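You operate a simulated robot arm through the tools that you are given. There is no shell and no other tool. Be economical: measure what you need, move in short steps, check, and stop when the job is done.

You are at the controls of a simulated two-armed robot. One attempt, no reset.

JOB
On the top of the window table, fold the rag in half and then in half again.

It is judged by the outcome, as a careful person would: the job done as asked, and still so three seconds after it is handed in. It fails if anything else is knocked over, pushed out of place, dropped, spilled or broken. Flat cloth is picked up by pressing the open fingertips on it (5 to 10 N) and closing them slowly along it; thin cloth reads only 2 to 8 mm in the jaws.

ROBOT AND FRAMES
Two 7-joint arms with two-finger parallel grippers on one trunk, on a base that drives. Base frame: it is fixed to the floor where the robot stands at the start and does not move with it; the origin is under the middle of the robot, x ahead of it, y to its left, z up. Readings come in cm, rad, newtons and seconds.
The left shoulder is at the start at [7, 13.4, 105.1], the right one opposite. Places, roughly: top of the window table [70, -30, 70]. Payload 1.57 kg a hand.
The tool frame of a hand sits at the grasp point between the pads (the TCP): z along the fingers, y along the line on which they close. The tips reach 3 cm beyond it. Largest opening 8 cm; finger width 1.7, thickness 1.2; the body of the gripper, 4 by 8.2 cm, starts 8 cm behind the TCP.
Orientation is that of the tool frame in the base frame, as a unit quaternion [x, y, z, w]. With the fingers straight down and closing along the base's y, the tool's x points along the base's -x, its y along +y and its z along -z.

CONTROLS
- The arms move only by the tool apply_moves. It takes "left_series", "right_series" or both (then of equal length, played together; a hand with none holds still); each is one flat list of numbers, 7 for each row, row after row: the shift along the tool's x, y, z in units of 100 mm (1.0 is 100 mm), then the turn, a rotation vector about the tool's x, y, z in units of 90 degrees (1.0 is 90 degrees), then the opening, from 0 (shut) to 1 (fully open). In form: [x, y, z, wx, wy, wz, fingers, x, y, z, wx, wy, wz, fingers, ...]. A call has 1 to 10 rows; each row is the pose to reach, as a shift and turn from the pose commanded when the call began, along the tool's axes at that moment. A call with a number of a shift or a turn outside -1 to 1 is refused whole. Rows are played at 5 a second. More than 5 cm and 0.15 rad between two rows, or a gripper value outside its range, and nothing of the call is played. Where a pose cannot be reached the arm comes as near as it can. A force on the tool above 40 N (or 10 N above the force at the start of the call, whichever is more), or a blocked arm, ends the call early, and 0.2 s more pass. Each finger travels about 15.3 cm/s and halts on what it meets, pressing with about 33 N; the grip force reading is that of the motor and also rises with nothing between the fingers. The clock runs only during rows and for 0.2 s after the last one: add rows that repeat a pose to give the fingers time. The reply holds the time, the measured pose of the TCP, the force on the tool along the base axes, the opening and the grip force, in the units named above and with some noise.
- Cameras (640 x 400 px; columns grow to the right, rows downward): "scene" is now at [13.23, -1.01, 127.1]; the picture's right is [-0.14, -0.99, 0.00], its down [-0.73, 0.10, -0.68] and it looks along [0.67, -0.09, -0.74] (base axes); focal length 263 px, centre (320, 200). "left" rides on the left gripper at [7.2, 0.7, -12.2] in its tool frame; the picture's right is [-0.09, 1.00, 0.00], its down [-0.84, -0.08, -0.54] and it looks along [-0.54, -0.05, 0.84] (tool axes); focal length 238 px, centre (320, 200). "right" rides on the right gripper at [7.2, -0.7, -12.2] in its tool frame; the picture's right is [0.09, 1.00, 0.00], its down [-0.84, 0.08, -0.54] and it looks along [-0.54, 0.05, 0.84] (tool axes); focal length 238 px, centre (320, 200). There is no depth. A picture from a camera that has moved, and an enlarged one, comes with that camera's place and axes in the base frame and with its lens. The place of the scene camera against the robot may be out by one fixed shift of up to 1.8 cm in any direction.
- camera(camera): a new picture of that camera. It takes no simulated time.
- move_column(by): slides the trunk up (or, below 0, down) by that many cm; the arms and the scene camera ride with it, the base frame stays. It gives what a move gives, with no picture.
- steer(legs): drives the robot by 1 to 6 legs, each [ahead, left, turn to the left] in cm, cm and rad, along the robot's own axes; the way and the turn of a leg run together, so that a leg with both is an arc; at most 150 cm and 3.142 rad a leg. The arms and the cameras ride along, it lands a little off, and it stops where it bumps. It gives what a move gives.
- head_to(pan, tilt): turns the head with the scene camera to pan (to the left, within 1.501 rad either way) and tilt (down, from -0.506 to 1.204), counted from straight ahead of the robot. It gives what a move gives.
- inspect(camera, box): a new picture of the part [left, top, right, bottom] of that camera's present view, enlarged. It takes no simulated time.
- hand_in(): hands the job in; it is judged then, once.

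Work in short steps. Places have to be worked out from the pictures, the camera data and where the tool is seen: move nearer, look again, correct. Check each grasp and each placing, and mend what went wrong. You have 120 turns and 88 pictures in all, those below and enlarged ones among them. Open the grippers and draw the arms clear of the work before you hand the job in, unless the task says otherwise; then end with one line.

The tools are called after ">>>" by a JSON object that holds its "method" and its "body". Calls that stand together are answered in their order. apply_moves: Moves the arms, as the interface text tells. Its arguments: {"type":"object","properties":{"left_series":{"type":"array"},"right_series":{"type":"array"}},"required":[]} The other tools are called the same way: move_column (by) slides the trunk up or down; steer (legs) drives the base; head_to (pan, tilt) turns the head that bears the scene camera; camera (camera) takes a picture; inspect (camera, box) takes an enlarged picture of a part of a camera's view; hand_in () hands the job in.

At the start:

```text
clock: 0.0
left_ee_pos: [50.32, 19.48, 89.37]
left_orientation: [0.001, 1.0, 0.0, 0.0]
left_wrist_force: [0.0, -0.1, 0.2]
left_finger_gap: 8.01
left_finger_force: 0.0
right_ee_pos: [41.16, -19.7, 98.17]
right_orientation: [0.0, 1.0, 0.0, 0.0]
right_wrist_force: [0.8, -0.8, 0.1]
right_finger_gap: 8.01
right_finger_force: 0.1
trunk travel left (down, up): [-62.5, 31.5]
robot x, y, heading: [-0.44, 0.21, 0.002]
head pan, tilt: [-0.14, 0.827]
```

scene: 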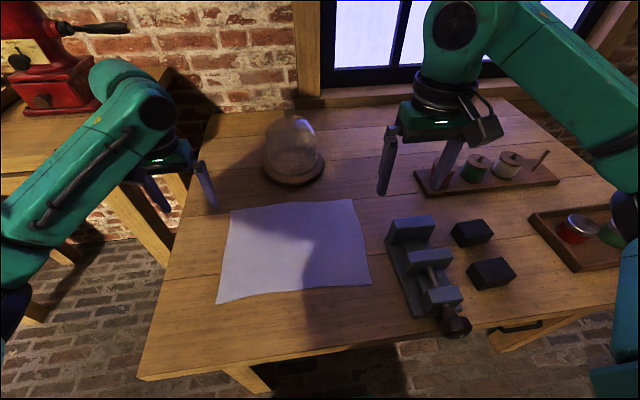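
right: 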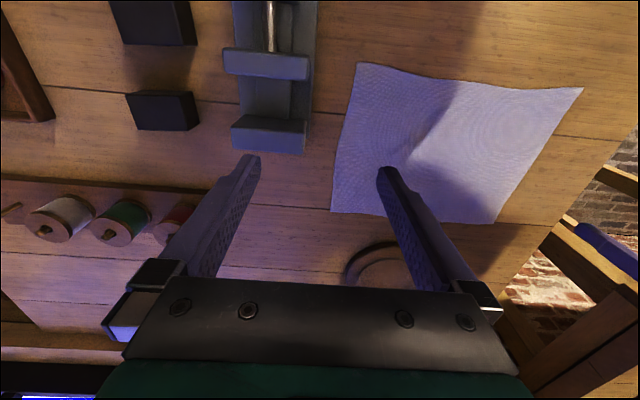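
left: 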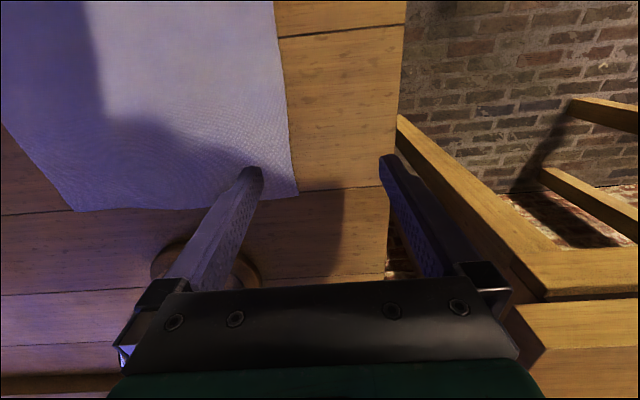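

I put the rag at about x 38–65, y −17 to 18, with its far edge near the reach limit. I'll look down to see how much room the base has in front of the table.

>>> {"method": "head_to", "body": {"pan": 0.0, "tilt": 1.2}}

>>> {"method": "camera", "body": {"camera": "scene"}}

```text
clock: 0.8
left_ee_pos: [50.41, 19.42, 89.33]
left_orientation: [0.001, 1.0, -0.001, 0.0]
left_wrist_force: [0.5, 0.2, 0.2]
left_finger_gap: 8.0
left_finger_force: 0.0
right_ee_pos: [41.2, -19.7, 98.21]
right_orientation: [0.001, 1.0, 0.0, 0.0]
right_wrist_force: [-0.2, -0.3, -0.8]
right_finger_gap: 8.01
right_finger_force: 0.1
trunk travel left (down, up): [-62.5, 31.5]
robot x, y, heading: [-0.13, -0.05, 0.002]
head pan, tilt: [0.0, 1.201]
```

```text
84 pictures are left
camera scene: at [10.97, 0.09, 124.55], right [0.0, -1.0, 0.0], down [-0.93, 0.0, -0.36], along [0.36, 0.0, -0.93], focal length 263 px, centre (320, 200)
```

scene: 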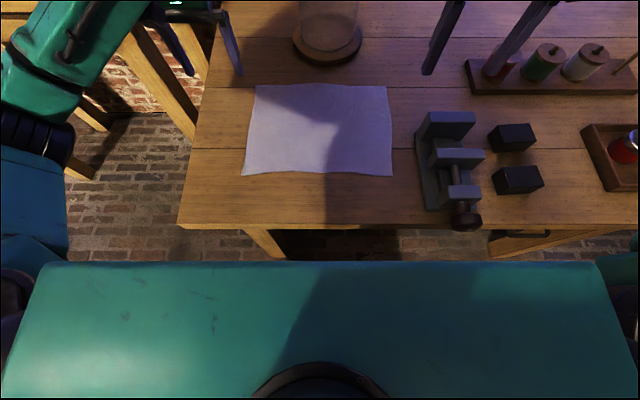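

The rag's corners come out at about (66,17), (66,−18), (39,−17) and (39,18). The table edge is at x≈26, and the torso and base have some clearance. I'll drive right 10 and a little ahead.

>>> {"method": "steer", "body": {"legs": [[0, -10, 0], [5, 0, 0]]}}

>>> {"method": "camera", "body": {"camera": "scene"}}

```text
clock: 2.5
left_ee_pos: [55.24, 9.45, 89.37]
left_orientation: [-0.001, 1.0, 0.0, 0.0]
left_wrist_force: [0.0, 0.1, -0.6]
left_finger_gap: 7.99
left_finger_force: 0.0
right_ee_pos: [46.02, -29.64, 98.27]
right_orientation: [0.001, 1.0, 0.0, 0.001]
right_wrist_force: [0.0, -0.6, -0.1]
right_finger_gap: 8.0
right_finger_force: 0.1
trunk travel left (down, up): [-62.5, 31.5]
robot x, y, heading: [4.71, -10.18, -0.002]
head pan, tilt: [0.0, 1.201]
```

```text
83 pictures are left
camera scene: at [15.79, -9.88, 124.56], right [0.0, -1.0, 0.0], down [-0.93, 0.0, -0.36], along [0.36, 0.0, -0.93], focal length 263 px, centre (320, 200)
```

scene: 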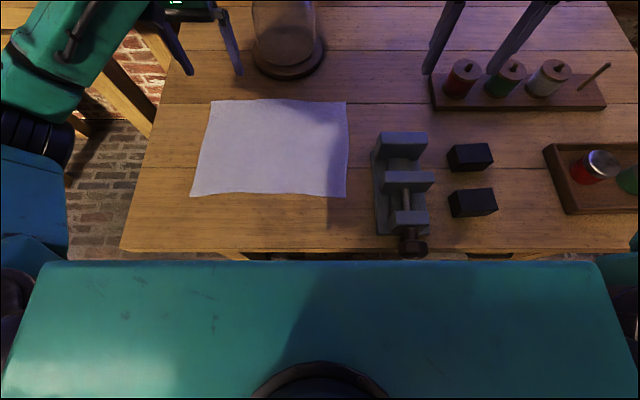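

No contact so far. I'll move 2 cm further, then bring the left arm over the far-left corner and the right arm over the near-left one, staying high.

>>> {"method": "steer", "body": {"legs": [[2.3, 0, 0]]}}

>>> {"method": "inspect", "body": {"camera": "scene", "box": [160, 60, 400, 210]}}

```text
clock: 3.3
left_ee_pos: [57.34, 9.44, 89.34]
left_orientation: [-0.001, 1.0, 0.0, 0.0]
left_wrist_force: [-0.1, -0.9, -1.0]
left_finger_gap: 7.99
left_finger_force: 0.1
right_ee_pos: [48.07, -29.51, 98.29]
right_orientation: [0.0, 1.0, 0.001, 0.001]
right_wrist_force: [-0.2, 0.0, -0.4]
right_finger_gap: 8.01
right_finger_force: 0.0
trunk travel left (down, up): [-62.5, 31.5]
robot x, y, heading: [7.06, -9.92, -0.002]
head pan, tilt: [0.0, 1.201]
```

```text
2.67 times, centred on (280, 135) of scene
camera zoom: at [17.94, -9.88, 124.58], right [0.0, -1.0, 0.0], down [-0.93, 0.0, -0.36], along [0.36, 0.0, -0.93], focal length 702 px, centre (427, 373)
```

zoom: 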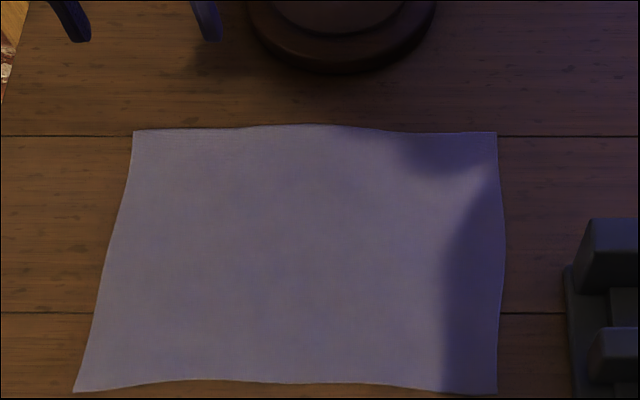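

The refined corners are about TL(65,18.9) and BL(38,19.8). I'll move the left hand above TL, then check with its own camera.

>>> {"method": "apply_moves", "body": {"left_series": [-0.2, 0.27, 0, 0, 0, 0, 0.6, -0.4, 0.5, 0.05, 0, 0, 0, 0.4, -0.59, 0.76, 0.1, 0, 0, 0, 0.4, -0.59, 0.76, 0.1, 0, 0, 0, 0.4]}}

>>> {"method": "camera", "body": {"camera": "left"}}

>>> {"method": "camera", "body": {"camera": "scene"}}

```text
clock: 4.3
left_ee_pos: [63.32, 17.03, 88.29]
left_orientation: [0.0, 1.0, 0.0, 0.0]
left_wrist_force: [0.2, -0.3, 0.9]
left_finger_gap: 3.22
left_finger_force: 0.1
right_ee_pos: [48.3, -29.66, 98.19]
right_orientation: [0.0, 1.0, -0.001, 0.001]
right_wrist_force: [0.1, 1.0, -0.3]
right_finger_gap: 8.02
right_finger_force: 0.0
trunk travel left (down, up): [-62.5, 31.5]
robot x, y, heading: [7.68, -10.43, 0.002]
head pan, tilt: [0.0, 1.201]
```

```text
81 pictures are left
camera left: at [56.15, 17.53, 100.47], right [0.09, 1.0, 0.0], down [0.84, -0.08, 0.54], along [0.54, -0.05, -0.84], focal length 238 px, centre (320, 200)
```

left: 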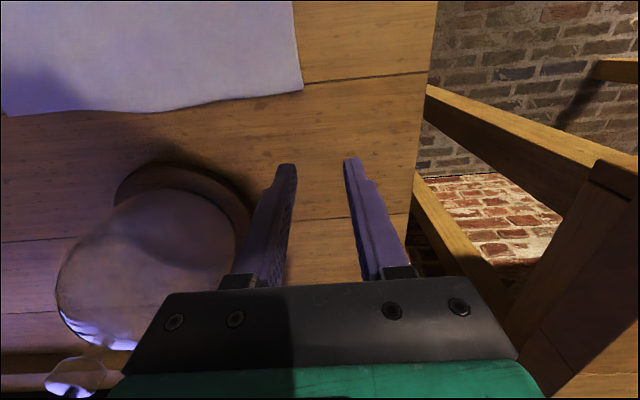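

```text
80 pictures are left
camera scene: at [18.13, -9.89, 124.55], right [0.0, -1.0, 0.0], down [-0.93, 0.0, -0.36], along [0.36, 0.0, -0.93], focal length 263 px, centre (320, 200)
```

scene: 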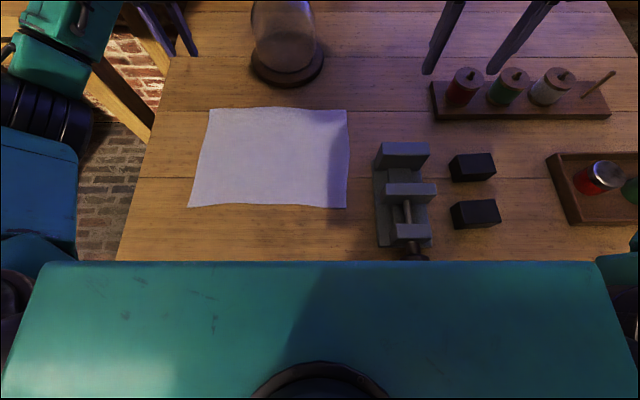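

The wrist camera puts the corner at about (60,15), which disagrees with the scene camera unless the table top is higher than 69, around 73–76. I'll move over that spot, descend carefully and look again for parallax.

>>> {"method": "apply_moves", "body": {"left_series": [0.2, -0.14, 0.2, 0, 0, 0, 0.4, 0.4, -0.28, 0.45, 0, 0, 0, 0.4, 0.4, -0.28, 0.45, 0, 0, 0, 0.4]}}

>>> {"method": "camera", "body": {"camera": "left"}}

```text
clock: 5.1
left_ee_pos: [59.4, 14.14, 83.67]
left_orientation: [-0.001, 1.0, 0.0, 0.0]
left_wrist_force: [-0.6, -0.4, 0.0]
left_finger_gap: 3.2
left_finger_force: 0.1
right_ee_pos: [48.47, -29.68, 98.23]
right_orientation: [0.0, 1.0, 0.0, 0.0]
right_wrist_force: [0.3, 0.0, 0.0]
right_finger_gap: 7.99
right_finger_force: 0.0
trunk travel left (down, up): [-62.5, 31.5]
robot x, y, heading: [7.13, -9.71, 0.002]
head pan, tilt: [0.0, 1.201]
```

```text
79 pictures are left
camera left: at [52.1, 14.73, 95.92], right [0.09, 1.0, 0.0], down [0.84, -0.08, 0.54], along [0.54, -0.05, -0.84], focal length 238 px, centre (320, 200)
```

left: 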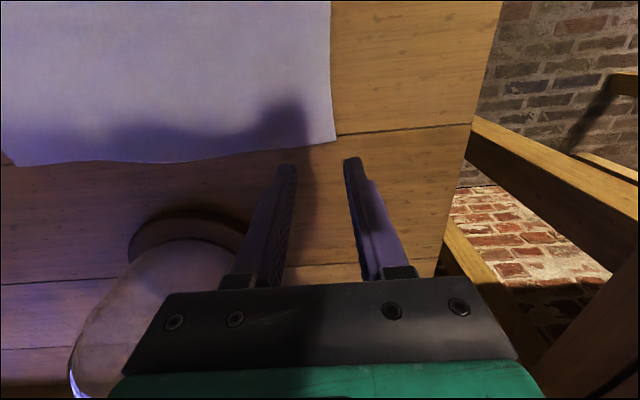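

Triangulating the two views puts the cloth surface at z≈74 and the TL corner at (59.6,15.4). The rag then spans x 35–59.5, y −16.5 to 16. I'll lower the left hand to the grasp column while bringing the right hand across.

>>> {"method": "apply_moves", "body": {"left_series": [0.06, -0.05, 0.15, 0, 0, 0, 0.3, 0.12, -0.11, 0.3, 0, 0, 0, 0.3, 0.12, -0.11, 0.45, 0, 0, 0, 0.3], "right_series": [0.3, 0.3, 0, 0, 0, 0, 0.6, 0.6, 0.65, 0, 0, 0, 0, 0.3, 0.8, 1.0, 0, 0, 0, 0, 0.3]}}

>>> {"method": "apply_moves", "body": {"right_series": [0.1, 0.45, 0, 0, 0, 0, 0.3, 0.3, 0.9, 0, 0, 0, 0, 0.3, 0.35, 1.0, 0, 0, 0, 0, 0.3]}}

>>> {"method": "apply_moves", "body": {"right_series": [0, 0.45, 0, 0, 0, 0, 0.3, 0, 0.9, 0.1, 0, 0, 0, 0.3, 0, 1.0, 0.2, 0, 0, 0, 0.3]}}

>>> {"method": "camera", "body": {"camera": "scene"}}

>>> {"method": "camera", "body": {"camera": "right"}}

>>> {"method": "camera", "body": {"camera": "left"}}

```text
clock: 5.9
left_ee_pos: [58.25, 13.25, 79.1]
left_orientation: [-0.001, 1.0, -0.001, 0.0]
left_wrist_force: [0.0, 0.1, 0.2]
left_finger_gap: 2.4
left_finger_force: 0.1
right_ee_pos: [40.28, -19.32, 98.01]
right_orientation: [-0.001, 1.0, 0.0, 0.0]
right_wrist_force: [0.6, 0.7, -0.1]
right_finger_gap: 2.39
right_finger_force: 0.1
trunk travel left (down, up): [-62.5, 31.5]
robot x, y, heading: [7.52, -9.89, 0.001]
head pan, tilt: [0.0, 1.201]
```

```text
clock: 6.7
left_ee_pos: [58.35, 13.12, 79.18]
left_orientation: [0.001, 1.0, 0.0, 0.0]
left_wrist_force: [0.0, 0.9, 0.9]
left_finger_gap: 2.39
left_finger_force: 0.0
right_ee_pos: [36.69, -9.62, 98.12]
right_orientation: [0.001, 1.0, 0.002, 0.0]
right_wrist_force: [-0.8, -0.1, -1.4]
right_finger_gap: 2.38
right_finger_force: 0.0
trunk travel left (down, up): [-62.5, 31.5]
robot x, y, heading: [7.58, -10.22, -0.002]
head pan, tilt: [0.0, 1.201]
```

```text
clock: 7.5
left_ee_pos: [58.34, 13.17, 79.27]
left_orientation: [0.0, 1.0, 0.0, 0.0]
left_wrist_force: [-0.3, -0.3, -1.3]
left_finger_gap: 2.42
left_finger_force: 0.1
right_ee_pos: [36.63, 0.38, 96.18]
right_orientation: [0.0, 1.0, 0.001, 0.0]
right_wrist_force: [-0.4, -0.1, -0.3]
right_finger_gap: 2.39
right_finger_force: 0.0
trunk travel left (down, up): [-62.5, 31.5]
robot x, y, heading: [7.7, -9.9, 0.003]
head pan, tilt: [0.0, 1.201]
```

```text
78 pictures are left
camera scene: at [18.2, -9.92, 124.55], right [0.0, -1.0, 0.0], down [-0.93, 0.0, -0.36], along [0.36, 0.0, -0.93], focal length 263 px, centre (320, 200)
```

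scene: 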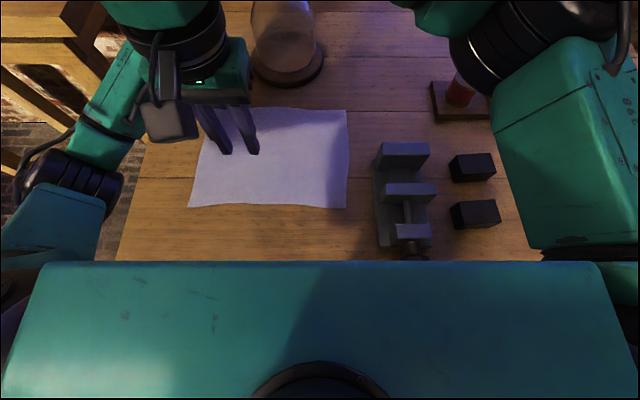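

```text
77 pictures are left
camera right: at [29.5, -0.34, 108.4], right [-0.09, 1.0, 0.0], down [0.84, 0.08, 0.54], along [0.54, 0.05, -0.84], focal length 238 px, centre (320, 200)
```

right: 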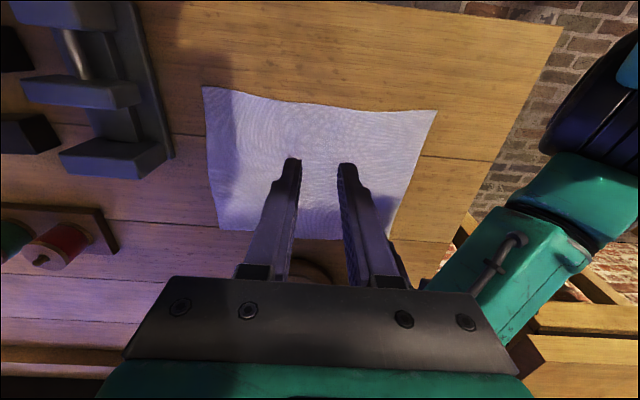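

```text
76 pictures are left
camera left: at [51.04, 13.65, 91.37], right [0.09, 1.0, 0.0], down [0.84, -0.08, 0.54], along [0.54, -0.05, -0.84], focal length 238 px, centre (320, 200)
```

left: 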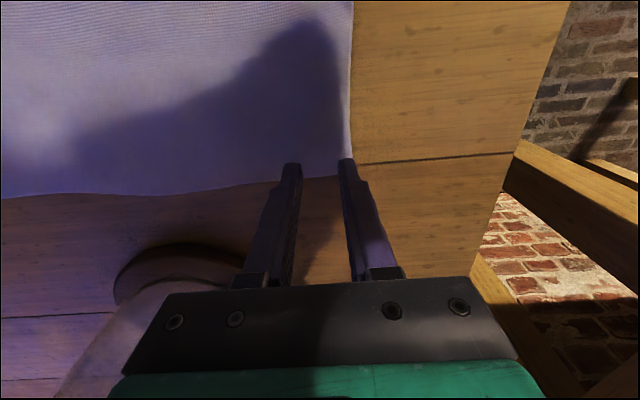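

The left forearm would crowd the right hand at the near-left corner. I'll swap the jobs: right hand to the far-left corner, left hand to the near-left. First I'll raise the hands and separate them.

>>> {"method": "apply_moves", "body": {"left_series": [0, 0, -0.4, 0, 0, 0, 0.3, 0, 0, -0.8, 0, 0, 0, 0.3, 0, 0.3, -1.0, 0, 0, 0, 0.3], "right_series": [0, -0.3, 0, 0, 0, 0, 0.3, -0.3, -0.6, 0, 0, 0, 0, 0.3, -0.6, -0.9, 0, 0, 0, 0, 0.3]}}

>>> {"method": "steer", "body": {"legs": [[0, 6, 0]]}}

>>> {"method": "apply_moves", "body": {"left_series": [0.4, 0, 0, 0, 0, 0, 0.3, 0.8, 0, 0, 0, 0, 0, 0.3, 1.0, 0, 0, 0, 0, 0, 0.3]}}

>>> {"method": "camera", "body": {"camera": "scene"}}

```text
clock: 8.3
left_ee_pos: [58.25, 16.06, 89.28]
left_orientation: [0.001, 1.0, 0.0, 0.0]
left_wrist_force: [0.5, -0.1, 0.0]
left_finger_gap: 2.4
left_finger_force: 0.0
right_ee_pos: [43.0, -8.61, 96.12]
right_orientation: [-0.001, 1.0, 0.0, 0.001]
right_wrist_force: [0.4, 0.1, -0.5]
right_finger_gap: 2.39
right_finger_force: 0.2
trunk travel left (down, up): [-62.5, 31.5]
robot x, y, heading: [6.9, -9.92, -0.003]
head pan, tilt: [0.0, 1.201]
```

```text
clock: 9.3
left_ee_pos: [58.38, 21.95, 89.38]
left_orientation: [0.001, 1.0, 0.0, 0.0]
left_wrist_force: [-0.3, 0.9, 0.4]
left_finger_gap: 2.38
left_finger_force: 0.2
right_ee_pos: [43.0, -2.48, 96.2]
right_orientation: [0.0, 1.0, 0.0, 0.0]
right_wrist_force: [0.5, -0.2, -0.3]
right_finger_gap: 2.39
right_finger_force: 0.0
trunk travel left (down, up): [-62.5, 31.5]
robot x, y, heading: [7.45, -3.93, -0.003]
head pan, tilt: [0.0, 1.201]
```

```text
clock: 10.1
left_ee_pos: [48.33, 22.25, 89.41]
left_orientation: [0.0, 1.0, -0.001, 0.0]
left_wrist_force: [-1.1, 0.8, -0.6]
left_finger_gap: 2.41
left_finger_force: 0.0
right_ee_pos: [42.88, -2.49, 96.17]
right_orientation: [0.0, 1.0, 0.0, 0.001]
right_wrist_force: [-0.1, -0.3, 0.3]
right_finger_gap: 2.43
right_finger_force: 0.1
trunk travel left (down, up): [-62.5, 31.5]
robot x, y, heading: [7.13, -3.91, 0.0]
head pan, tilt: [0.0, 1.201]
```

```text
75 pictures are left
camera scene: at [18.14, -3.82, 124.55], right [0.0, -1.0, 0.0], down [-0.93, 0.0, -0.36], along [0.36, 0.0, -0.93], focal length 263 px, centre (320, 200)
```

scene: 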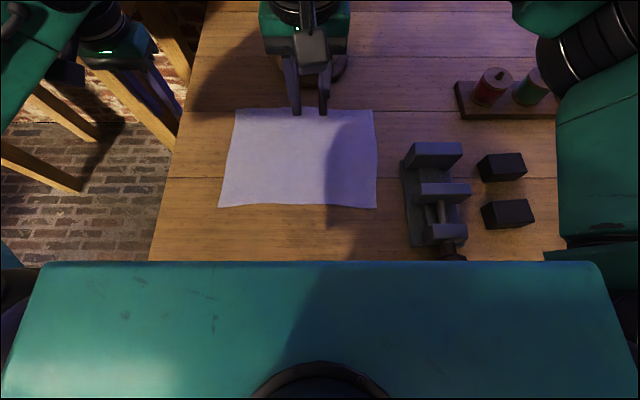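

Clear so far. I'll move the left hand back to the near-left corner and the right hand out towards the far-left one.

>>> {"method": "apply_moves", "body": {"left_series": [0.4, 0, 0, 0, 0, 0, 0.3, 0.8, -0.3, 0, 0, 0, 0, 0.3, 1.0, -0.6, 0.1, 0, 0, 0, 0.3], "right_series": [-0.4, 0, 0, 0, 0, 0, 0.3, -0.8, 0.3, 0.1, 0, 0, 0, 0.3, -1.0, 0.6, 0.3, 0, 0, 0, 0.3]}}

>>> {"method": "apply_moves", "body": {"left_series": [0.05, -0.1, 0.2, 0, 0, 0, 0.3, 0.12, -0.2, 0.3, 0, 0, 0, 0.3, 0.12, -0.2, 0.3, 0, 0, 0, 0.3], "right_series": [-0.2, 0.4, 0.3, 0, 0, 0, 0.3, -0.45, 0.8, 0.5, 0, 0, 0, 0.3, -0.45, 0.85, 0.7, 0, 0, 0, 0.3]}}

>>> {"method": "camera", "body": {"camera": "scene"}}

>>> {"method": "camera", "body": {"camera": "right"}}

>>> {"method": "camera", "body": {"camera": "left"}}

```text
refused: row 2 steps farther than a row can; nothing moved
```

```text
refused: row 1 steps farther than a row can; nothing moved
```

```text
74 pictures are left
camera scene: at [18.14, -3.82, 124.55], right [0.0, -1.0, 0.0], down [-0.93, 0.0, -0.36], along [0.36, 0.0, -0.93], focal length 263 px, centre (320, 200)
```

scene: 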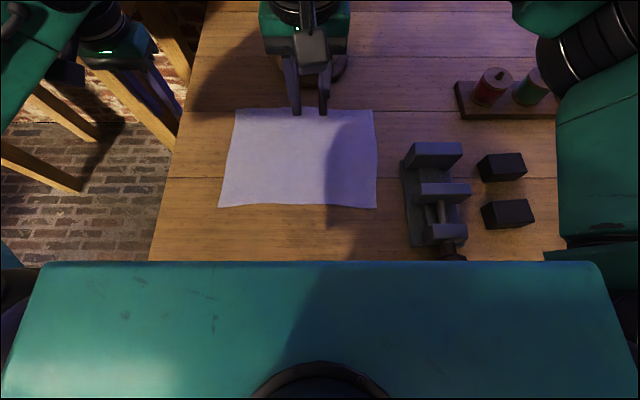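

```text
73 pictures are left
camera right: at [35.69, -3.28, 108.41], right [-0.09, 1.0, 0.0], down [0.84, 0.08, 0.54], along [0.54, 0.05, -0.84], focal length 238 px, centre (320, 200)
```

right: 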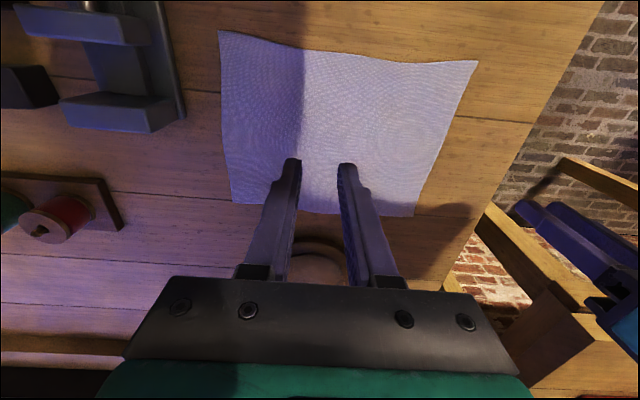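

```text
72 pictures are left
camera left: at [41.03, 22.8, 101.48], right [0.09, 1.0, 0.0], down [0.84, -0.08, 0.54], along [0.54, -0.05, -0.84], focal length 238 px, centre (320, 200)
```

left: 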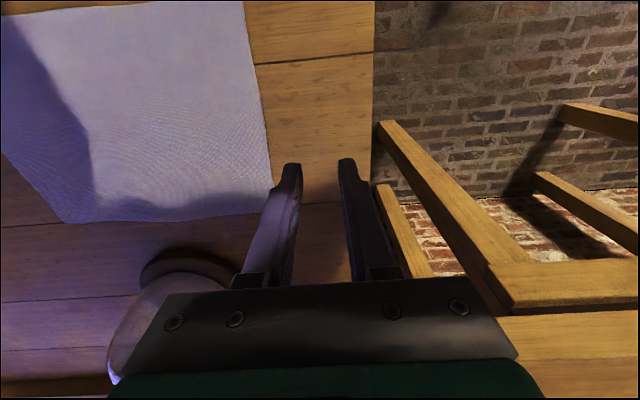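

That was refused because a row stepped over 5 cm. I'll repeat it with smaller row steps.

>>> {"method": "apply_moves", "body": {"left_series": [0.4, 0, 0, 0, 0, 0, 0.3, 0.7, -0.2, 0, 0, 0, 0, 0.3, 0.9, -0.4, 0.05, 0, 0, 0, 0.3, 1.0, -0.6, 0.1, 0, 0, 0, 0.3], "right_series": [-0.4, 0, 0, 0, 0, 0, 0.3, -0.7, 0.2, 0.1, 0, 0, 0, 0.3, -0.9, 0.4, 0.2, 0, 0, 0, 0.3, -1.0, 0.6, 0.3, 0, 0, 0, 0.3]}}

>>> {"method": "apply_moves", "body": {"left_series": [0.05, -0.1, 0.1, 0, 0, 0, 0.3, 0.12, -0.2, 0.2, 0, 0, 0, 0.3, 0.12, -0.2, 0.3, 0, 0, 0, 0.3], "right_series": [-0.2, 0.3, 0.2, 0, 0, 0, 0.3, -0.4, 0.6, 0.4, 0, 0, 0, 0.3, -0.45, 0.85, 0.7, 0, 0, 0, 0.3]}}

>>> {"method": "camera", "body": {"camera": "scene"}}

>>> {"method": "camera", "body": {"camera": "right"}}

>>> {"method": "camera", "body": {"camera": "left"}}

```text
clock: 11.1
left_ee_pos: [41.21, 20.22, 89.21]
left_orientation: [0.0, 1.0, 0.0, 0.0]
left_wrist_force: [-0.5, 0.2, 1.4]
left_finger_gap: 2.4
left_finger_force: 0.0
left hand out of reach, approached as far as the arm can: row 3, 4
right_ee_pos: [52.85, 3.64, 93.05]
right_orientation: [0.0, 1.0, 0.0, 0.0]
right_wrist_force: [0.3, 0.2, 0.5]
right_finger_gap: 2.38
right_finger_force: 0.0
trunk travel left (down, up): [-62.5, 31.5]
robot x, y, heading: [7.2, -3.88, 0.002]
head pan, tilt: [0.0, 1.201]
```

```text
clock: 11.9
left_ee_pos: [41.54, 18.1, 86.85]
left_orientation: [0.004, 1.0, 0.002, -0.001]
left_wrist_force: [-0.6, -0.1, -0.2]
left_finger_gap: 2.42
left_finger_force: 0.0
left hand out of reach, approached as far as the arm can: row 1, 2, 3
right_ee_pos: [56.23, 8.59, 85.51]
right_orientation: [-0.001, 1.0, 0.002, -0.001]
right_wrist_force: [0.0, 0.7, -0.2]
right_finger_gap: 2.42
right_finger_force: 0.1
right hand out of reach, approached as far as the arm can: row 2, 3
trunk travel left (down, up): [-62.5, 31.5]
robot x, y, heading: [7.08, -3.62, -0.002]
head pan, tilt: [0.0, 1.201]
```

```text
71 pictures are left
camera scene: at [18.3, -4.03, 124.54], right [0.0, -1.0, 0.0], down [-0.93, 0.0, -0.36], along [0.36, 0.0, -0.93], focal length 263 px, centre (320, 200)
```

scene: 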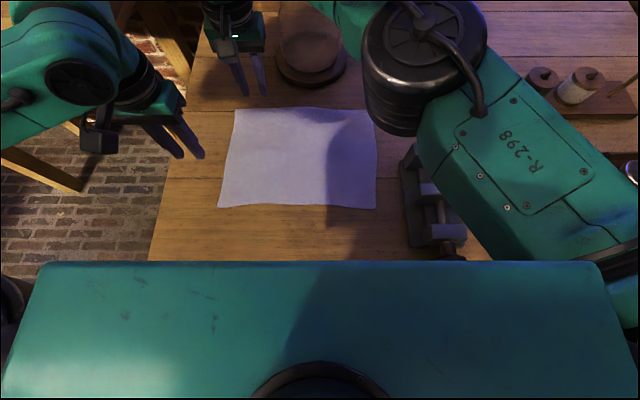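

```text
70 pictures are left
camera right: at [49.05, 7.87, 97.72], right [-0.09, 1.0, 0.0], down [0.84, 0.08, 0.54], along [0.54, 0.05, -0.84], focal length 238 px, centre (320, 200)
```

right: 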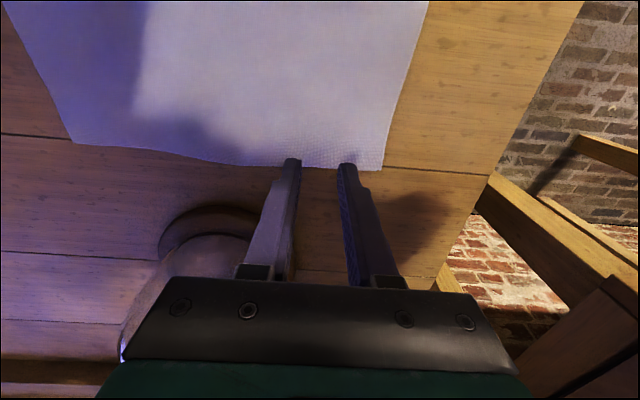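

```text
69 pictures are left
camera left: at [34.21, 18.68, 99.19], right [0.1, 0.99, 0.0], down [0.84, -0.09, 0.54], along [0.54, -0.05, -0.84], focal length 238 px, centre (320, 200)
```

left: 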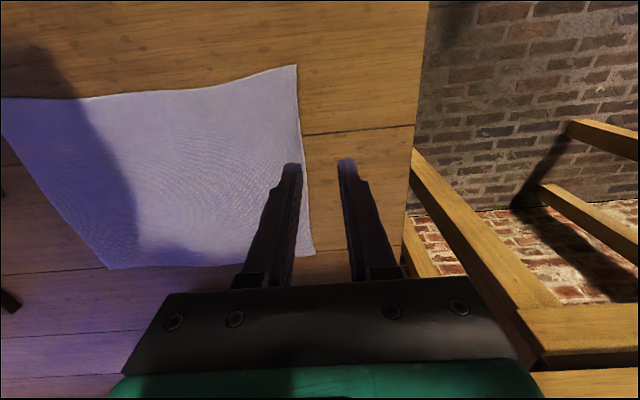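

Both hands hit reach limits in this stance: the left is too near and the right crosses too far. I'll raise the trunk to match the higher table, back off 2 cm and turn about 20° left.

>>> {"method": "move_column", "body": {"by": 7}}

>>> {"method": "steer", "body": {"legs": [[-2, 0, 0], [0, 0, 0.35]]}}

>>> {"method": "camera", "body": {"camera": "scene"}}

```text
clock: 13.0
left_ee_pos: [41.28, 18.36, 94.06]
left_orientation: [0.005, 1.0, 0.002, -0.001]
left_wrist_force: [0.1, -0.1, -1.0]
left_finger_gap: 2.41
left_finger_force: 0.0
right_ee_pos: [56.08, 8.8, 92.48]
right_orientation: [-0.001, 1.0, 0.0, -0.001]
right_wrist_force: [0.2, 0.0, -0.6]
right_finger_gap: 2.41
right_finger_force: 0.0
trunk travel left (down, up): [-69.5, 24.5]
robot x, y, heading: [7.36, -3.96, -0.008]
head pan, tilt: [0.0, 1.201]
```

```text
clock: 14.9
left_ee_pos: [29.45, 28.81, 93.93]
left_orientation: [-0.173, 0.985, 0.001, -0.001]
left_wrist_force: [0.3, 0.4, 0.2]
left_finger_gap: 2.38
left_finger_force: 0.1
right_ee_pos: [46.69, 25.08, 92.54]
right_orientation: [-0.179, 0.984, 0.0, 0.0]
right_wrist_force: [-0.5, 0.0, 0.3]
right_finger_gap: 2.4
right_finger_force: 0.1
trunk travel left (down, up): [-69.5, 24.5]
robot x, y, heading: [5.25, -3.89, 0.361]
head pan, tilt: [0.0, 1.201]
```

```text
68 pictures are left
camera scene: at [15.58, -0.1, 131.55], right [0.35, -0.94, 0.0], down [-0.87, -0.33, -0.36], along [0.34, 0.13, -0.93], focal length 263 px, centre (320, 200)
```

scene: 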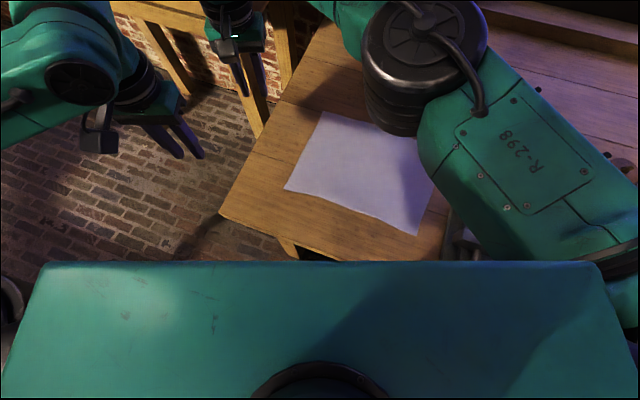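

The turn worked. Both tools are yawed 20.7°, so I'll bring them halfway to their corners and square them back to the base axes.

>>> {"method": "apply_moves", "body": {"left_series": [-0.03, -0.3, 0, 0, 0, 0.077, 0.3, -0.05, -0.6, 0, 0, 0, 0.154, 0.3, -0.07, -0.87, 0, 0, 0, 0.23, 0.3, -0.07, -0.87, 0, 0, 0, 0.23, 0.3], "right_series": [-0.1, -0.3, 0, 0, 0, 0.077, 0.3, -0.2, -0.55, 0, 0, 0, 0.154, 0.3, -0.29, -0.78, 0, 0, 0, 0.23, 0.3, -0.29, -0.78, 0, 0, 0, 0.23, 0.3]}}

```text
clock: 15.9
left_ee_pos: [33.27, 20.92, 93.81]
left_orientation: [0.007, 1.0, 0.001, 0.0]
left_wrist_force: [0.1, 0.4, 0.6]
left_finger_gap: 2.38
left_finger_force: 0.0
right_ee_pos: [52.08, 18.91, 92.44]
right_orientation: [0.004, 1.0, 0.0, 0.0]
right_wrist_force: [0.1, -0.5, 0.0]
right_finger_gap: 2.39
right_finger_force: 0.2
trunk travel left (down, up): [-69.5, 24.5]
robot x, y, heading: [4.98, -4.14, 0.356]
head pan, tilt: [0.0, 1.201]
```

Both are reachable here. Next I'll go above the two grasp spots at z≈84.

>>> {"method": "apply_moves", "body": {"left_series": [-0.12, -0.25, 0.2, 0, 0, 0, 0.3, -0.24, -0.5, 0.45, 0, 0, 0, 0.3, -0.37, -0.79, 0.7, 0, 0, 0, 0.3, -0.37, -0.79, 0.95, 0, 0, 0, 0.3], "right_series": [-0.15, -0.2, 0.2, 0, 0, 0, 0.3, -0.35, -0.4, 0.4, 0, 0, 0, 0.3, -0.54, -0.63, 0.65, 0, 0, 0, 0.3, -0.54, -0.63, 0.84, 0, 0, 0, 0.3]}}

>>> {"method": "camera", "body": {"camera": "scene"}}

>>> {"method": "camera", "body": {"camera": "right"}}

>>> {"method": "camera", "body": {"camera": "left"}}

```text
clock: 16.9
left_ee_pos: [36.7, 12.98, 84.33]
left_orientation: [0.007, 1.0, 0.0, -0.001]
left_wrist_force: [0.4, -0.7, -0.4]
left_finger_gap: 2.42
left_finger_force: 0.1
right_ee_pos: [57.59, 12.65, 84.06]
right_orientation: [0.002, 1.0, -0.001, 0.001]
right_wrist_force: [-0.8, 0.1, -0.1]
right_finger_gap: 2.41
right_finger_force: 0.3
trunk travel left (down, up): [-69.5, 24.5]
robot x, y, heading: [5.2, -4.21, 0.356]
head pan, tilt: [0.0, 1.201]
```

```text
67 pictures are left
camera scene: at [15.51, 0.03, 131.55], right [0.35, -0.94, 0.0], down [-0.87, -0.33, -0.36], along [0.34, 0.13, -0.93], focal length 263 px, centre (320, 200)
```

scene: 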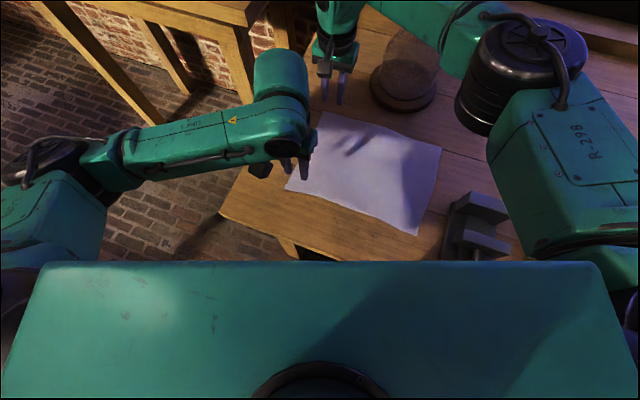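

```text
66 pictures are left
camera right: at [50.36, 11.89, 96.3], right [-0.09, 1.0, 0.0], down [0.84, 0.07, 0.54], along [0.54, 0.05, -0.84], focal length 238 px, centre (320, 200)
```

right: 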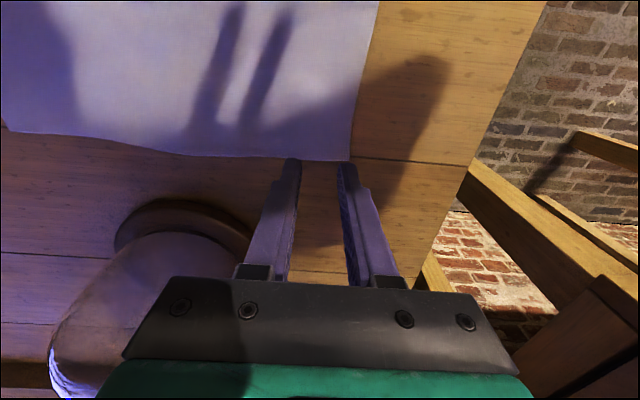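

```text
65 pictures are left
camera left: at [29.42, 13.7, 96.59], right [0.11, 0.99, 0.0], down [0.84, -0.09, 0.54], along [0.54, -0.06, -0.84], focal length 238 px, centre (320, 200)
```

left: 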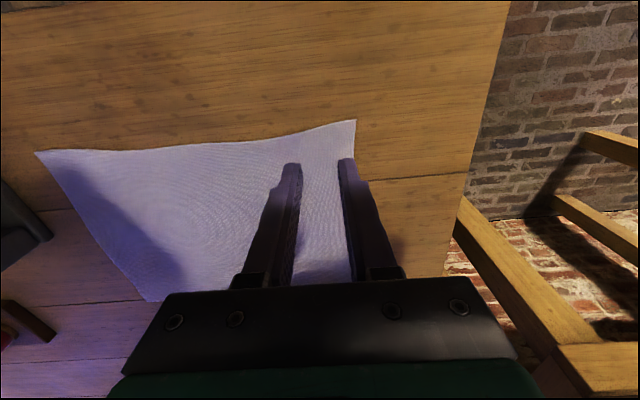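

TL is at (59.75,15.85) and BL at (35.4,16.35). I'll nudge the grasp points slightly and descend to about 1 cm above the cloth.

>>> {"method": "apply_moves", "body": {"left_series": [0, 0.08, 0.2, 0, 0, 0, 0.3, 0, 0.08, 0.4, 0, 0, 0, 0.3, 0, 0.08, 0.6, 0, 0, 0, 0.3, 0, 0.08, 0.65, 0, 0, 0, 0.3], "right_series": [-0.1, 0.07, 0.2, 0, 0, 0, 0.3, -0.1, 0.07, 0.4, 0, 0, 0, 0.3, -0.1, 0.07, 0.6, 0, 0, 0, 0.3, -0.1, 0.07, 0.62, 0, 0, 0, 0.3]}}

>>> {"method": "camera", "body": {"camera": "right"}}

>>> {"method": "camera", "body": {"camera": "left"}}

```text
clock: 17.9
left_ee_pos: [36.61, 13.79, 77.89]
left_orientation: [0.007, 1.0, 0.001, -0.001]
left_wrist_force: [-0.9, 0.4, -0.1]
left_finger_gap: 2.4
left_finger_force: 0.1
right_ee_pos: [58.55, 13.21, 77.79]
right_orientation: [0.002, 1.0, 0.0, -0.001]
right_wrist_force: [0.2, 0.3, 0.7]
right_finger_gap: 2.39
right_finger_force: 0.1
trunk travel left (down, up): [-69.5, 24.5]
robot x, y, heading: [5.41, -3.78, 0.358]
head pan, tilt: [0.0, 1.201]
```

```text
64 pictures are left
camera right: at [51.24, 12.5, 90.04], right [-0.09, 1.0, 0.0], down [0.84, 0.07, 0.54], along [0.54, 0.05, -0.84], focal length 238 px, centre (320, 200)
```

right: 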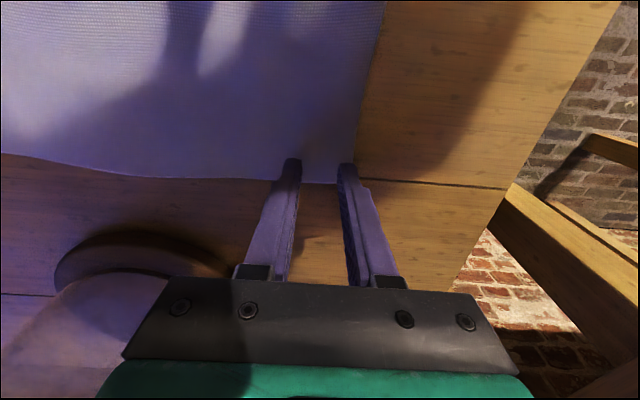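

```text
63 pictures are left
camera left: at [29.43, 14.44, 90.08], right [0.1, 0.99, 0.0], down [0.84, -0.09, 0.54], along [0.54, -0.06, -0.84], focal length 238 px, centre (320, 200)
```

left: 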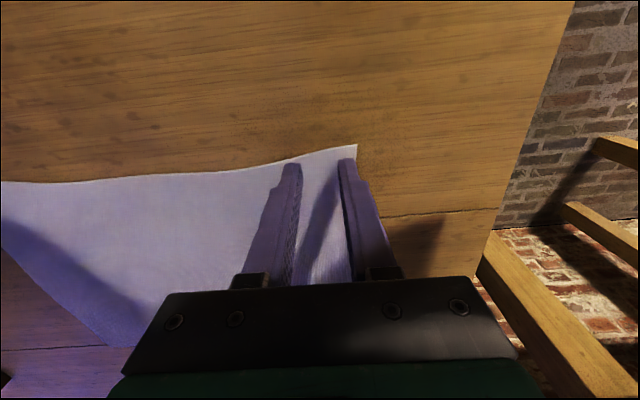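

Tips are about 1 cm above the cloth and well placed inside both corners. I'll lower them gently until there's contact.

>>> {"method": "apply_moves", "body": {"left_series": [0, 0, 0.03, 0, 0, 0, 0.3, 0, 0, 0.06, 0, 0, 0, 0.3], "right_series": [0, 0, 0.03, 0, 0, 0, 0.3, 0, 0, 0.06, 0, 0, 0, 0.3]}}

```text
clock: 18.5
left_ee_pos: [36.78, 13.78, 77.34]
left_orientation: [0.006, 1.0, 0.0, 0.0]
left_wrist_force: [0.0, -0.5, -0.4]
left_finger_gap: 2.42
left_finger_force: 0.2
right_ee_pos: [58.46, 13.09, 77.27]
right_orientation: [0.002, 1.0, 0.0, -0.001]
right_wrist_force: [-0.6, -0.1, 0.7]
right_finger_gap: 2.39
right_finger_force: 0.1
trunk travel left (down, up): [-69.5, 24.5]
robot x, y, heading: [4.86, -3.89, 0.359]
head pan, tilt: [0.0, 1.201]
```

No contact yet; continuing 5 mm lower.

>>> {"method": "apply_moves", "body": {"left_series": [0, 0, 0.02, 0, 0, 0, 0.3, 0, 0, 0.04, 0, 0, 0, 0.3], "right_series": [0, 0, 0.02, 0, 0, 0, 0.3, 0, 0, 0.04, 0, 0, 0, 0.3]}}

>>> {"method": "apply_moves", "body": {"left_series": [0, 0, 0.02, 0, 0, 0, 0.3, 0, 0, 0.03, 0, 0, 0, 0.3], "right_series": [0, 0, 0.02, 0, 0, 0, 0.3, 0, 0, 0.03, 0, 0, 0, 0.3]}}

```text
clock: 19.1
left_ee_pos: [36.69, 13.61, 77.13]
left_orientation: [0.005, 1.0, 0.002, 0.002]
left_wrist_force: [1.1, 1.3, 16.2]
left_finger_gap: 2.42
left_finger_force: 0.1
right_ee_pos: [58.42, 13.25, 77.23]
right_orientation: [0.002, 1.0, 0.0, 0.002]
right_wrist_force: [1.4, 0.5, 7.8]
right_finger_gap: 2.37
right_finger_force: 0.1
trunk travel left (down, up): [-69.5, 24.5]
robot x, y, heading: [5.16, -3.91, 0.353]
head pan, tilt: [0.0, 1.201]
```

```text
clock: 19.8
left_ee_pos: [36.75, 13.74, 77.2]
left_orientation: [0.005, 1.0, 0.003, 0.009]
left_wrist_force: [-2.1, 1.2, 18.2]
left_finger_gap: 2.35
left_finger_force: 0.1
right_ee_pos: [58.42, 13.24, 77.05]
right_orientation: [0.003, 1.0, 0.002, 0.006]
right_wrist_force: [-1.0, -1.5, 14.5]
right_finger_gap: 2.41
right_finger_force: 0.0
trunk travel left (down, up): [-69.5, 24.5]
robot x, y, heading: [5.42, -3.86, 0.358]
head pan, tilt: [0.0, 1.201]
stopped in row 2 (left hand): the force on the tool passed its limit (the readings are from after the stop); the commanded pose is now the measured one
```

Contact is at z≈74.1, with forces a bit high. I'll ease off 1 mm and read again.

>>> {"method": "apply_moves", "body": {"left_series": [0, 0, -0.012, 0, 0, 0, 0.3, 0, 0, -0.012, 0, 0, 0, 0.3], "right_series": [0, 0, -0.008, 0, 0, 0, 0.3, 0, 0, -0.008, 0, 0, 0, 0.3]}}

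```text
clock: 20.4
left_ee_pos: [36.61, 13.74, 77.19]
left_orientation: [0.006, 1.0, 0.003, 0.006]
left_wrist_force: [2.2, 1.1, 10.1]
left_finger_gap: 2.37
left_finger_force: 0.2
right_ee_pos: [58.37, 13.16, 77.11]
right_orientation: [0.002, 1.0, 0.003, 0.004]
right_wrist_force: [-0.7, -2.0, 25.0]
right_finger_gap: 2.44
right_finger_force: 0.0
trunk travel left (down, up): [-69.5, 24.5]
robot x, y, heading: [5.44, -3.96, 0.356]
head pan, tilt: [0.0, 1.201]
```

The left is good at 10 N but the right is too firm, so I'll ease it another 1.5 mm.

>>> {"method": "apply_moves", "body": {"right_series": [0, 0, -0.015, 0, 0, 0, 0.3, 0, 0, -0.015, 0, 0, 0, 0.3]}}

```text
clock: 21.0
left_ee_pos: [36.66, 13.76, 77.19]
left_orientation: [0.007, 1.0, 0.002, 0.005]
left_wrist_force: [-1.9, -0.1, 16.4]
left_finger_gap: 2.36
left_finger_force: 0.1
right_ee_pos: [58.3, 13.16, 77.06]
right_orientation: [0.003, 1.0, 0.002, 0.004]
right_wrist_force: [2.2, 0.6, 17.0]
right_finger_gap: 2.4
right_finger_force: 0.1
trunk travel left (down, up): [-69.5, 24.5]
robot x, y, heading: [5.5, -3.72, 0.358]
head pan, tilt: [0.0, 1.201]
```

Both are still about 16 N, so I'll ease each a little more.

>>> {"method": "apply_moves", "body": {"left_series": [0, 0, -0.015, 0, 0, 0, 0.3, 0, 0, -0.015, 0, 0, 0, 0.3], "right_series": [0, 0, -0.015, 0, 0, 0, 0.3, 0, 0, -0.015, 0, 0, 0, 0.3]}}

```text
clock: 21.6
left_ee_pos: [36.72, 13.7, 77.08]
left_orientation: [0.006, 1.0, 0.001, 0.003]
left_wrist_force: [0.3, -1.4, 6.8]
left_finger_gap: 2.39
left_finger_force: 0.0
right_ee_pos: [58.32, 13.25, 77.2]
right_orientation: [0.002, 1.0, 0.002, 0.003]
right_wrist_force: [-2.4, -0.1, 10.6]
right_finger_gap: 2.41
right_finger_force: 0.0
trunk travel left (down, up): [-69.5, 24.5]
robot x, y, heading: [5.22, -3.77, 0.357]
head pan, tilt: [0.0, 1.201]
```

Forces are now 7 and 11 N, which is right. I'll close slowly along the cloth.

>>> {"method": "apply_moves", "body": {"left_series": [0, 0, 0, 0, 0, 0, 0.27, 0, 0, 0, 0, 0, 0, 0.24, 0, 0, 0, 0, 0, 0, 0.2, 0, 0, 0, 0, 0, 0, 0.16, 0, 0, 0, 0, 0, 0, 0.12, 0, 0, 0, 0, 0, 0, 0.08, 0, 0, 0, 0, 0, 0, 0.04, 0, 0, 0, 0, 0, 0, 0, 0, 0, 0, 0, 0, 0, 0, 0, 0, 0, 0, 0, 0, 0], "right_series": [0, 0, 0, 0, 0, 0, 0.27, 0, 0, 0, 0, 0, 0, 0.24, 0, 0, 0, 0, 0, 0, 0.2, 0, 0, 0, 0, 0, 0, 0.16, 0, 0, 0, 0, 0, 0, 0.12, 0, 0, 0, 0, 0, 0, 0.08, 0, 0, 0, 0, 0, 0, 0.04, 0, 0, 0, 0, 0, 0, 0, 0, 0, 0, 0, 0, 0, 0, 0, 0, 0, 0, 0, 0, 0]}}

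>>> {"method": "camera", "body": {"camera": "right"}}

>>> {"method": "camera", "body": {"camera": "left"}}

```text
clock: 23.8
left_ee_pos: [36.72, 13.76, 77.2]
left_orientation: [0.005, 1.0, 0.002, 0.004]
left_wrist_force: [0.1, -0.2, 1.8]
left_finger_gap: 0.2
left_finger_force: 23.8
right_ee_pos: [58.44, 13.26, 77.11]
right_orientation: [0.003, 1.0, 0.002, 0.003]
right_wrist_force: [-0.3, -0.1, 8.5]
right_finger_gap: 0.23
right_finger_force: 23.8
trunk travel left (down, up): [-69.5, 24.5]
robot x, y, heading: [5.8, -3.75, 0.351]
head pan, tilt: [0.0, 1.201]
```

```text
62 pictures are left
camera right: at [51.24, 12.53, 89.34], right [-0.09, 1.0, 0.0], down [0.83, 0.07, 0.55], along [0.54, 0.05, -0.84], focal length 238 px, centre (320, 200)
```

right: 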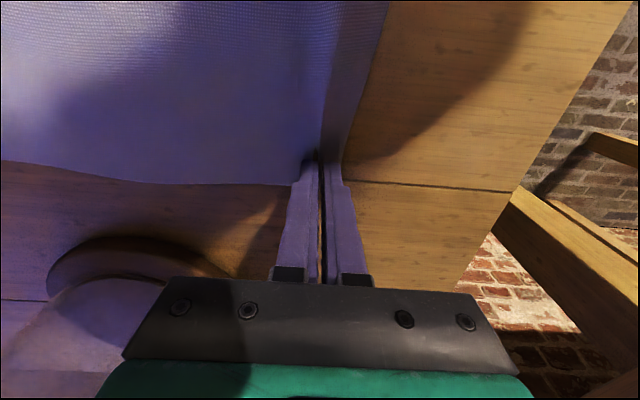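

```text
61 pictures are left
camera left: at [29.44, 14.36, 89.3], right [0.1, 0.99, 0.0], down [0.83, -0.09, 0.55], along [0.55, -0.05, -0.84], focal length 238 px, centre (320, 200)
```

left: 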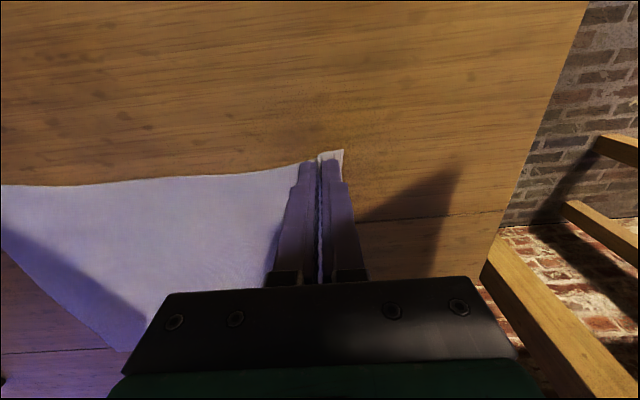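

Both grippers show a 2 mm pinch with cloth visible between the fingers. I'll lift together and start the arc, then check.

>>> {"method": "apply_moves", "body": {"left_series": [0, -0.03, -0.15, 0, 0, 0, 0, 0, -0.1, -0.35, 0, 0, 0, 0, 0, -0.2, -0.55, 0, 0, 0, 0, 0, -0.35, -0.7, 0, 0, 0, 0], "right_series": [0, -0.03, -0.15, 0, 0, 0, 0, 0, -0.1, -0.35, 0, 0, 0, 0, 0, -0.2, -0.55, 0, 0, 0, 0, 0, -0.35, -0.7, 0, 0, 0, 0]}}

>>> {"method": "camera", "body": {"camera": "scene"}}

```text
clock: 24.8
left_ee_pos: [36.78, 10.1, 84.04]
left_orientation: [0.006, 1.0, 0.002, 0.003]
left_wrist_force: [-1.2, -0.4, -0.8]
left_finger_gap: 0.22
left_finger_force: 23.7
right_ee_pos: [58.54, 9.69, 84.07]
right_orientation: [0.003, 1.0, 0.001, 0.001]
right_wrist_force: [0.6, 0.3, -0.4]
right_finger_gap: 0.18
right_finger_force: 24.2
trunk travel left (down, up): [-69.5, 24.5]
robot x, y, heading: [5.49, -4.19, 0.361]
head pan, tilt: [0.0, 1.201]
```

```text
60 pictures are left
camera scene: at [15.57, -0.28, 131.55], right [0.35, -0.94, 0.0], down [-0.87, -0.33, -0.36], along [0.34, 0.13, -0.93], focal length 263 px, centre (320, 200)
```

scene: 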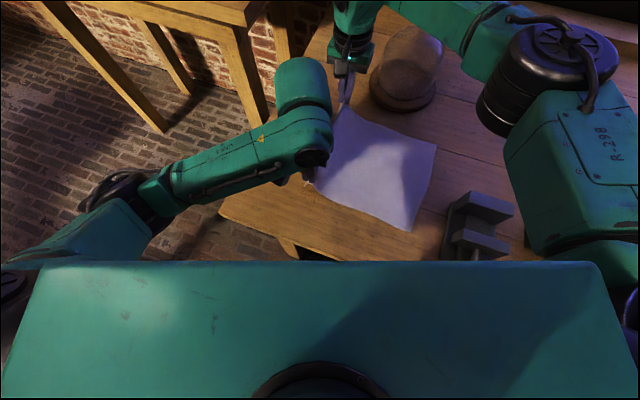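

Both corners are lifted and held. I'll continue the arc towards the right side.

>>> {"method": "apply_moves", "body": {"left_series": [0, -0.25, -0.15, 0, 0, 0, 0, 0, -0.5, -0.25, 0, 0, 0, 0, 0, -0.75, -0.3, 0, 0, 0, 0, 0, -1.0, -0.3, 0, 0, 0, 0], "right_series": [0, -0.25, -0.15, 0, 0, 0, 0, 0, -0.5, -0.25, 0, 0, 0, 0, 0, -0.75, -0.3, 0, 0, 0, 0, 0, -1.0, -0.3, 0, 0, 0, 0]}}

>>> {"method": "camera", "body": {"camera": "scene"}}

```text
clock: 25.8
left_ee_pos: [36.8, 0.04, 87.09]
left_orientation: [0.005, 1.0, 0.002, 0.003]
left_wrist_force: [0.1, 0.0, 0.4]
left_finger_gap: 0.19
left_finger_force: 24.1
right_ee_pos: [58.66, -0.25, 87.16]
right_orientation: [0.003, 1.0, 0.003, 0.002]
right_wrist_force: [-0.2, 0.7, 0.4]
right_finger_gap: 0.22
right_finger_force: 23.6
trunk travel left (down, up): [-69.5, 24.5]
robot x, y, heading: [5.01, -3.42, 0.354]
head pan, tilt: [0.0, 1.201]
```

```text
59 pictures are left
camera scene: at [15.58, -0.38, 131.56], right [0.35, -0.94, 0.0], down [-0.87, -0.33, -0.36], along [0.34, 0.13, -0.93], focal length 263 px, centre (320, 200)
```

scene: 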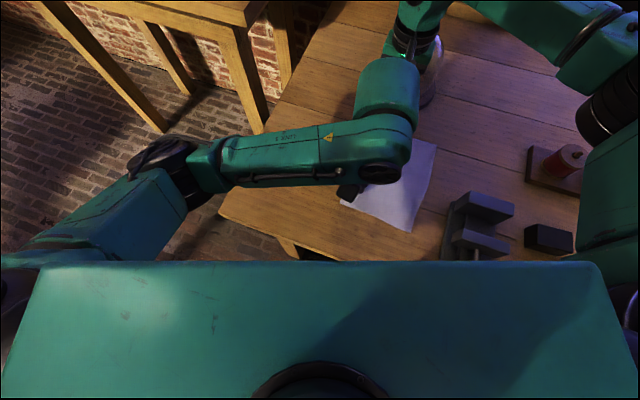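

It's going smoothly. I'll carry on to y≈−10 and begin descending.

>>> {"method": "apply_moves", "body": {"left_series": [0, -0.3, 0.03, 0, 0, 0, 0, 0, -0.6, 0.1, 0, 0, 0, 0, 0, -0.9, 0.25, 0, 0, 0, 0, 0, -1.0, 0.3, 0, 0, 0, 0], "right_series": [0, -0.3, 0.03, 0, 0, 0, 0, 0, -0.6, 0.1, 0, 0, 0, 0, 0, -0.9, 0.25, 0, 0, 0, 0, 0, -1.0, 0.3, 0, 0, 0, 0]}}

>>> {"method": "camera", "body": {"camera": "left"}}

>>> {"method": "camera", "body": {"camera": "right"}}

>>> {"method": "camera", "body": {"camera": "scene"}}

```text
clock: 26.8
left_ee_pos: [36.7, -9.82, 84.0]
left_orientation: [0.005, 1.0, 0.002, 0.004]
left_wrist_force: [1.9, -0.1, 0.1]
left_finger_gap: 0.19
left_finger_force: 23.8
right_ee_pos: [58.72, -10.17, 84.25]
right_orientation: [0.002, 1.0, 0.002, 0.002]
right_wrist_force: [-1.4, 0.3, 0.7]
right_finger_gap: 0.19
right_finger_force: 24.0
trunk travel left (down, up): [-69.5, 24.5]
robot x, y, heading: [4.83, -4.12, 0.361]
head pan, tilt: [0.0, 1.201]
```

```text
58 pictures are left
camera left: at [29.25, -9.23, 96.15], right [0.1, 0.99, 0.0], down [0.83, -0.09, 0.55], along [0.54, -0.05, -0.84], focal length 238 px, centre (320, 200)
```

left: 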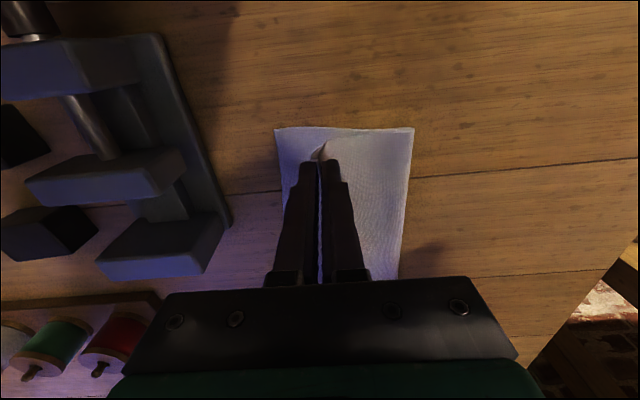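

```text
57 pictures are left
camera right: at [51.41, -11.02, 96.33], right [-0.09, 1.0, 0.0], down [0.83, 0.07, 0.55], along [0.54, 0.05, -0.84], focal length 238 px, centre (320, 200)
```

right: 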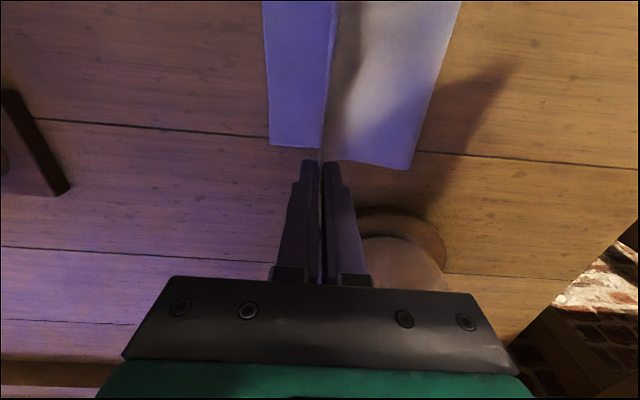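

```text
56 pictures are left
camera scene: at [15.56, -0.15, 131.55], right [0.35, -0.94, 0.0], down [-0.87, -0.33, -0.36], along [0.34, 0.13, -0.93], focal length 263 px, centre (320, 200)
```

scene: 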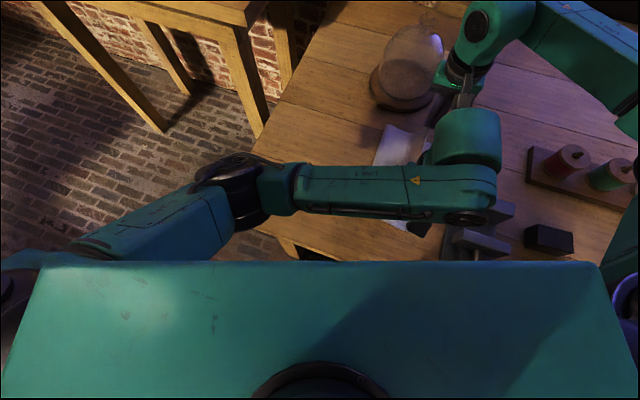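

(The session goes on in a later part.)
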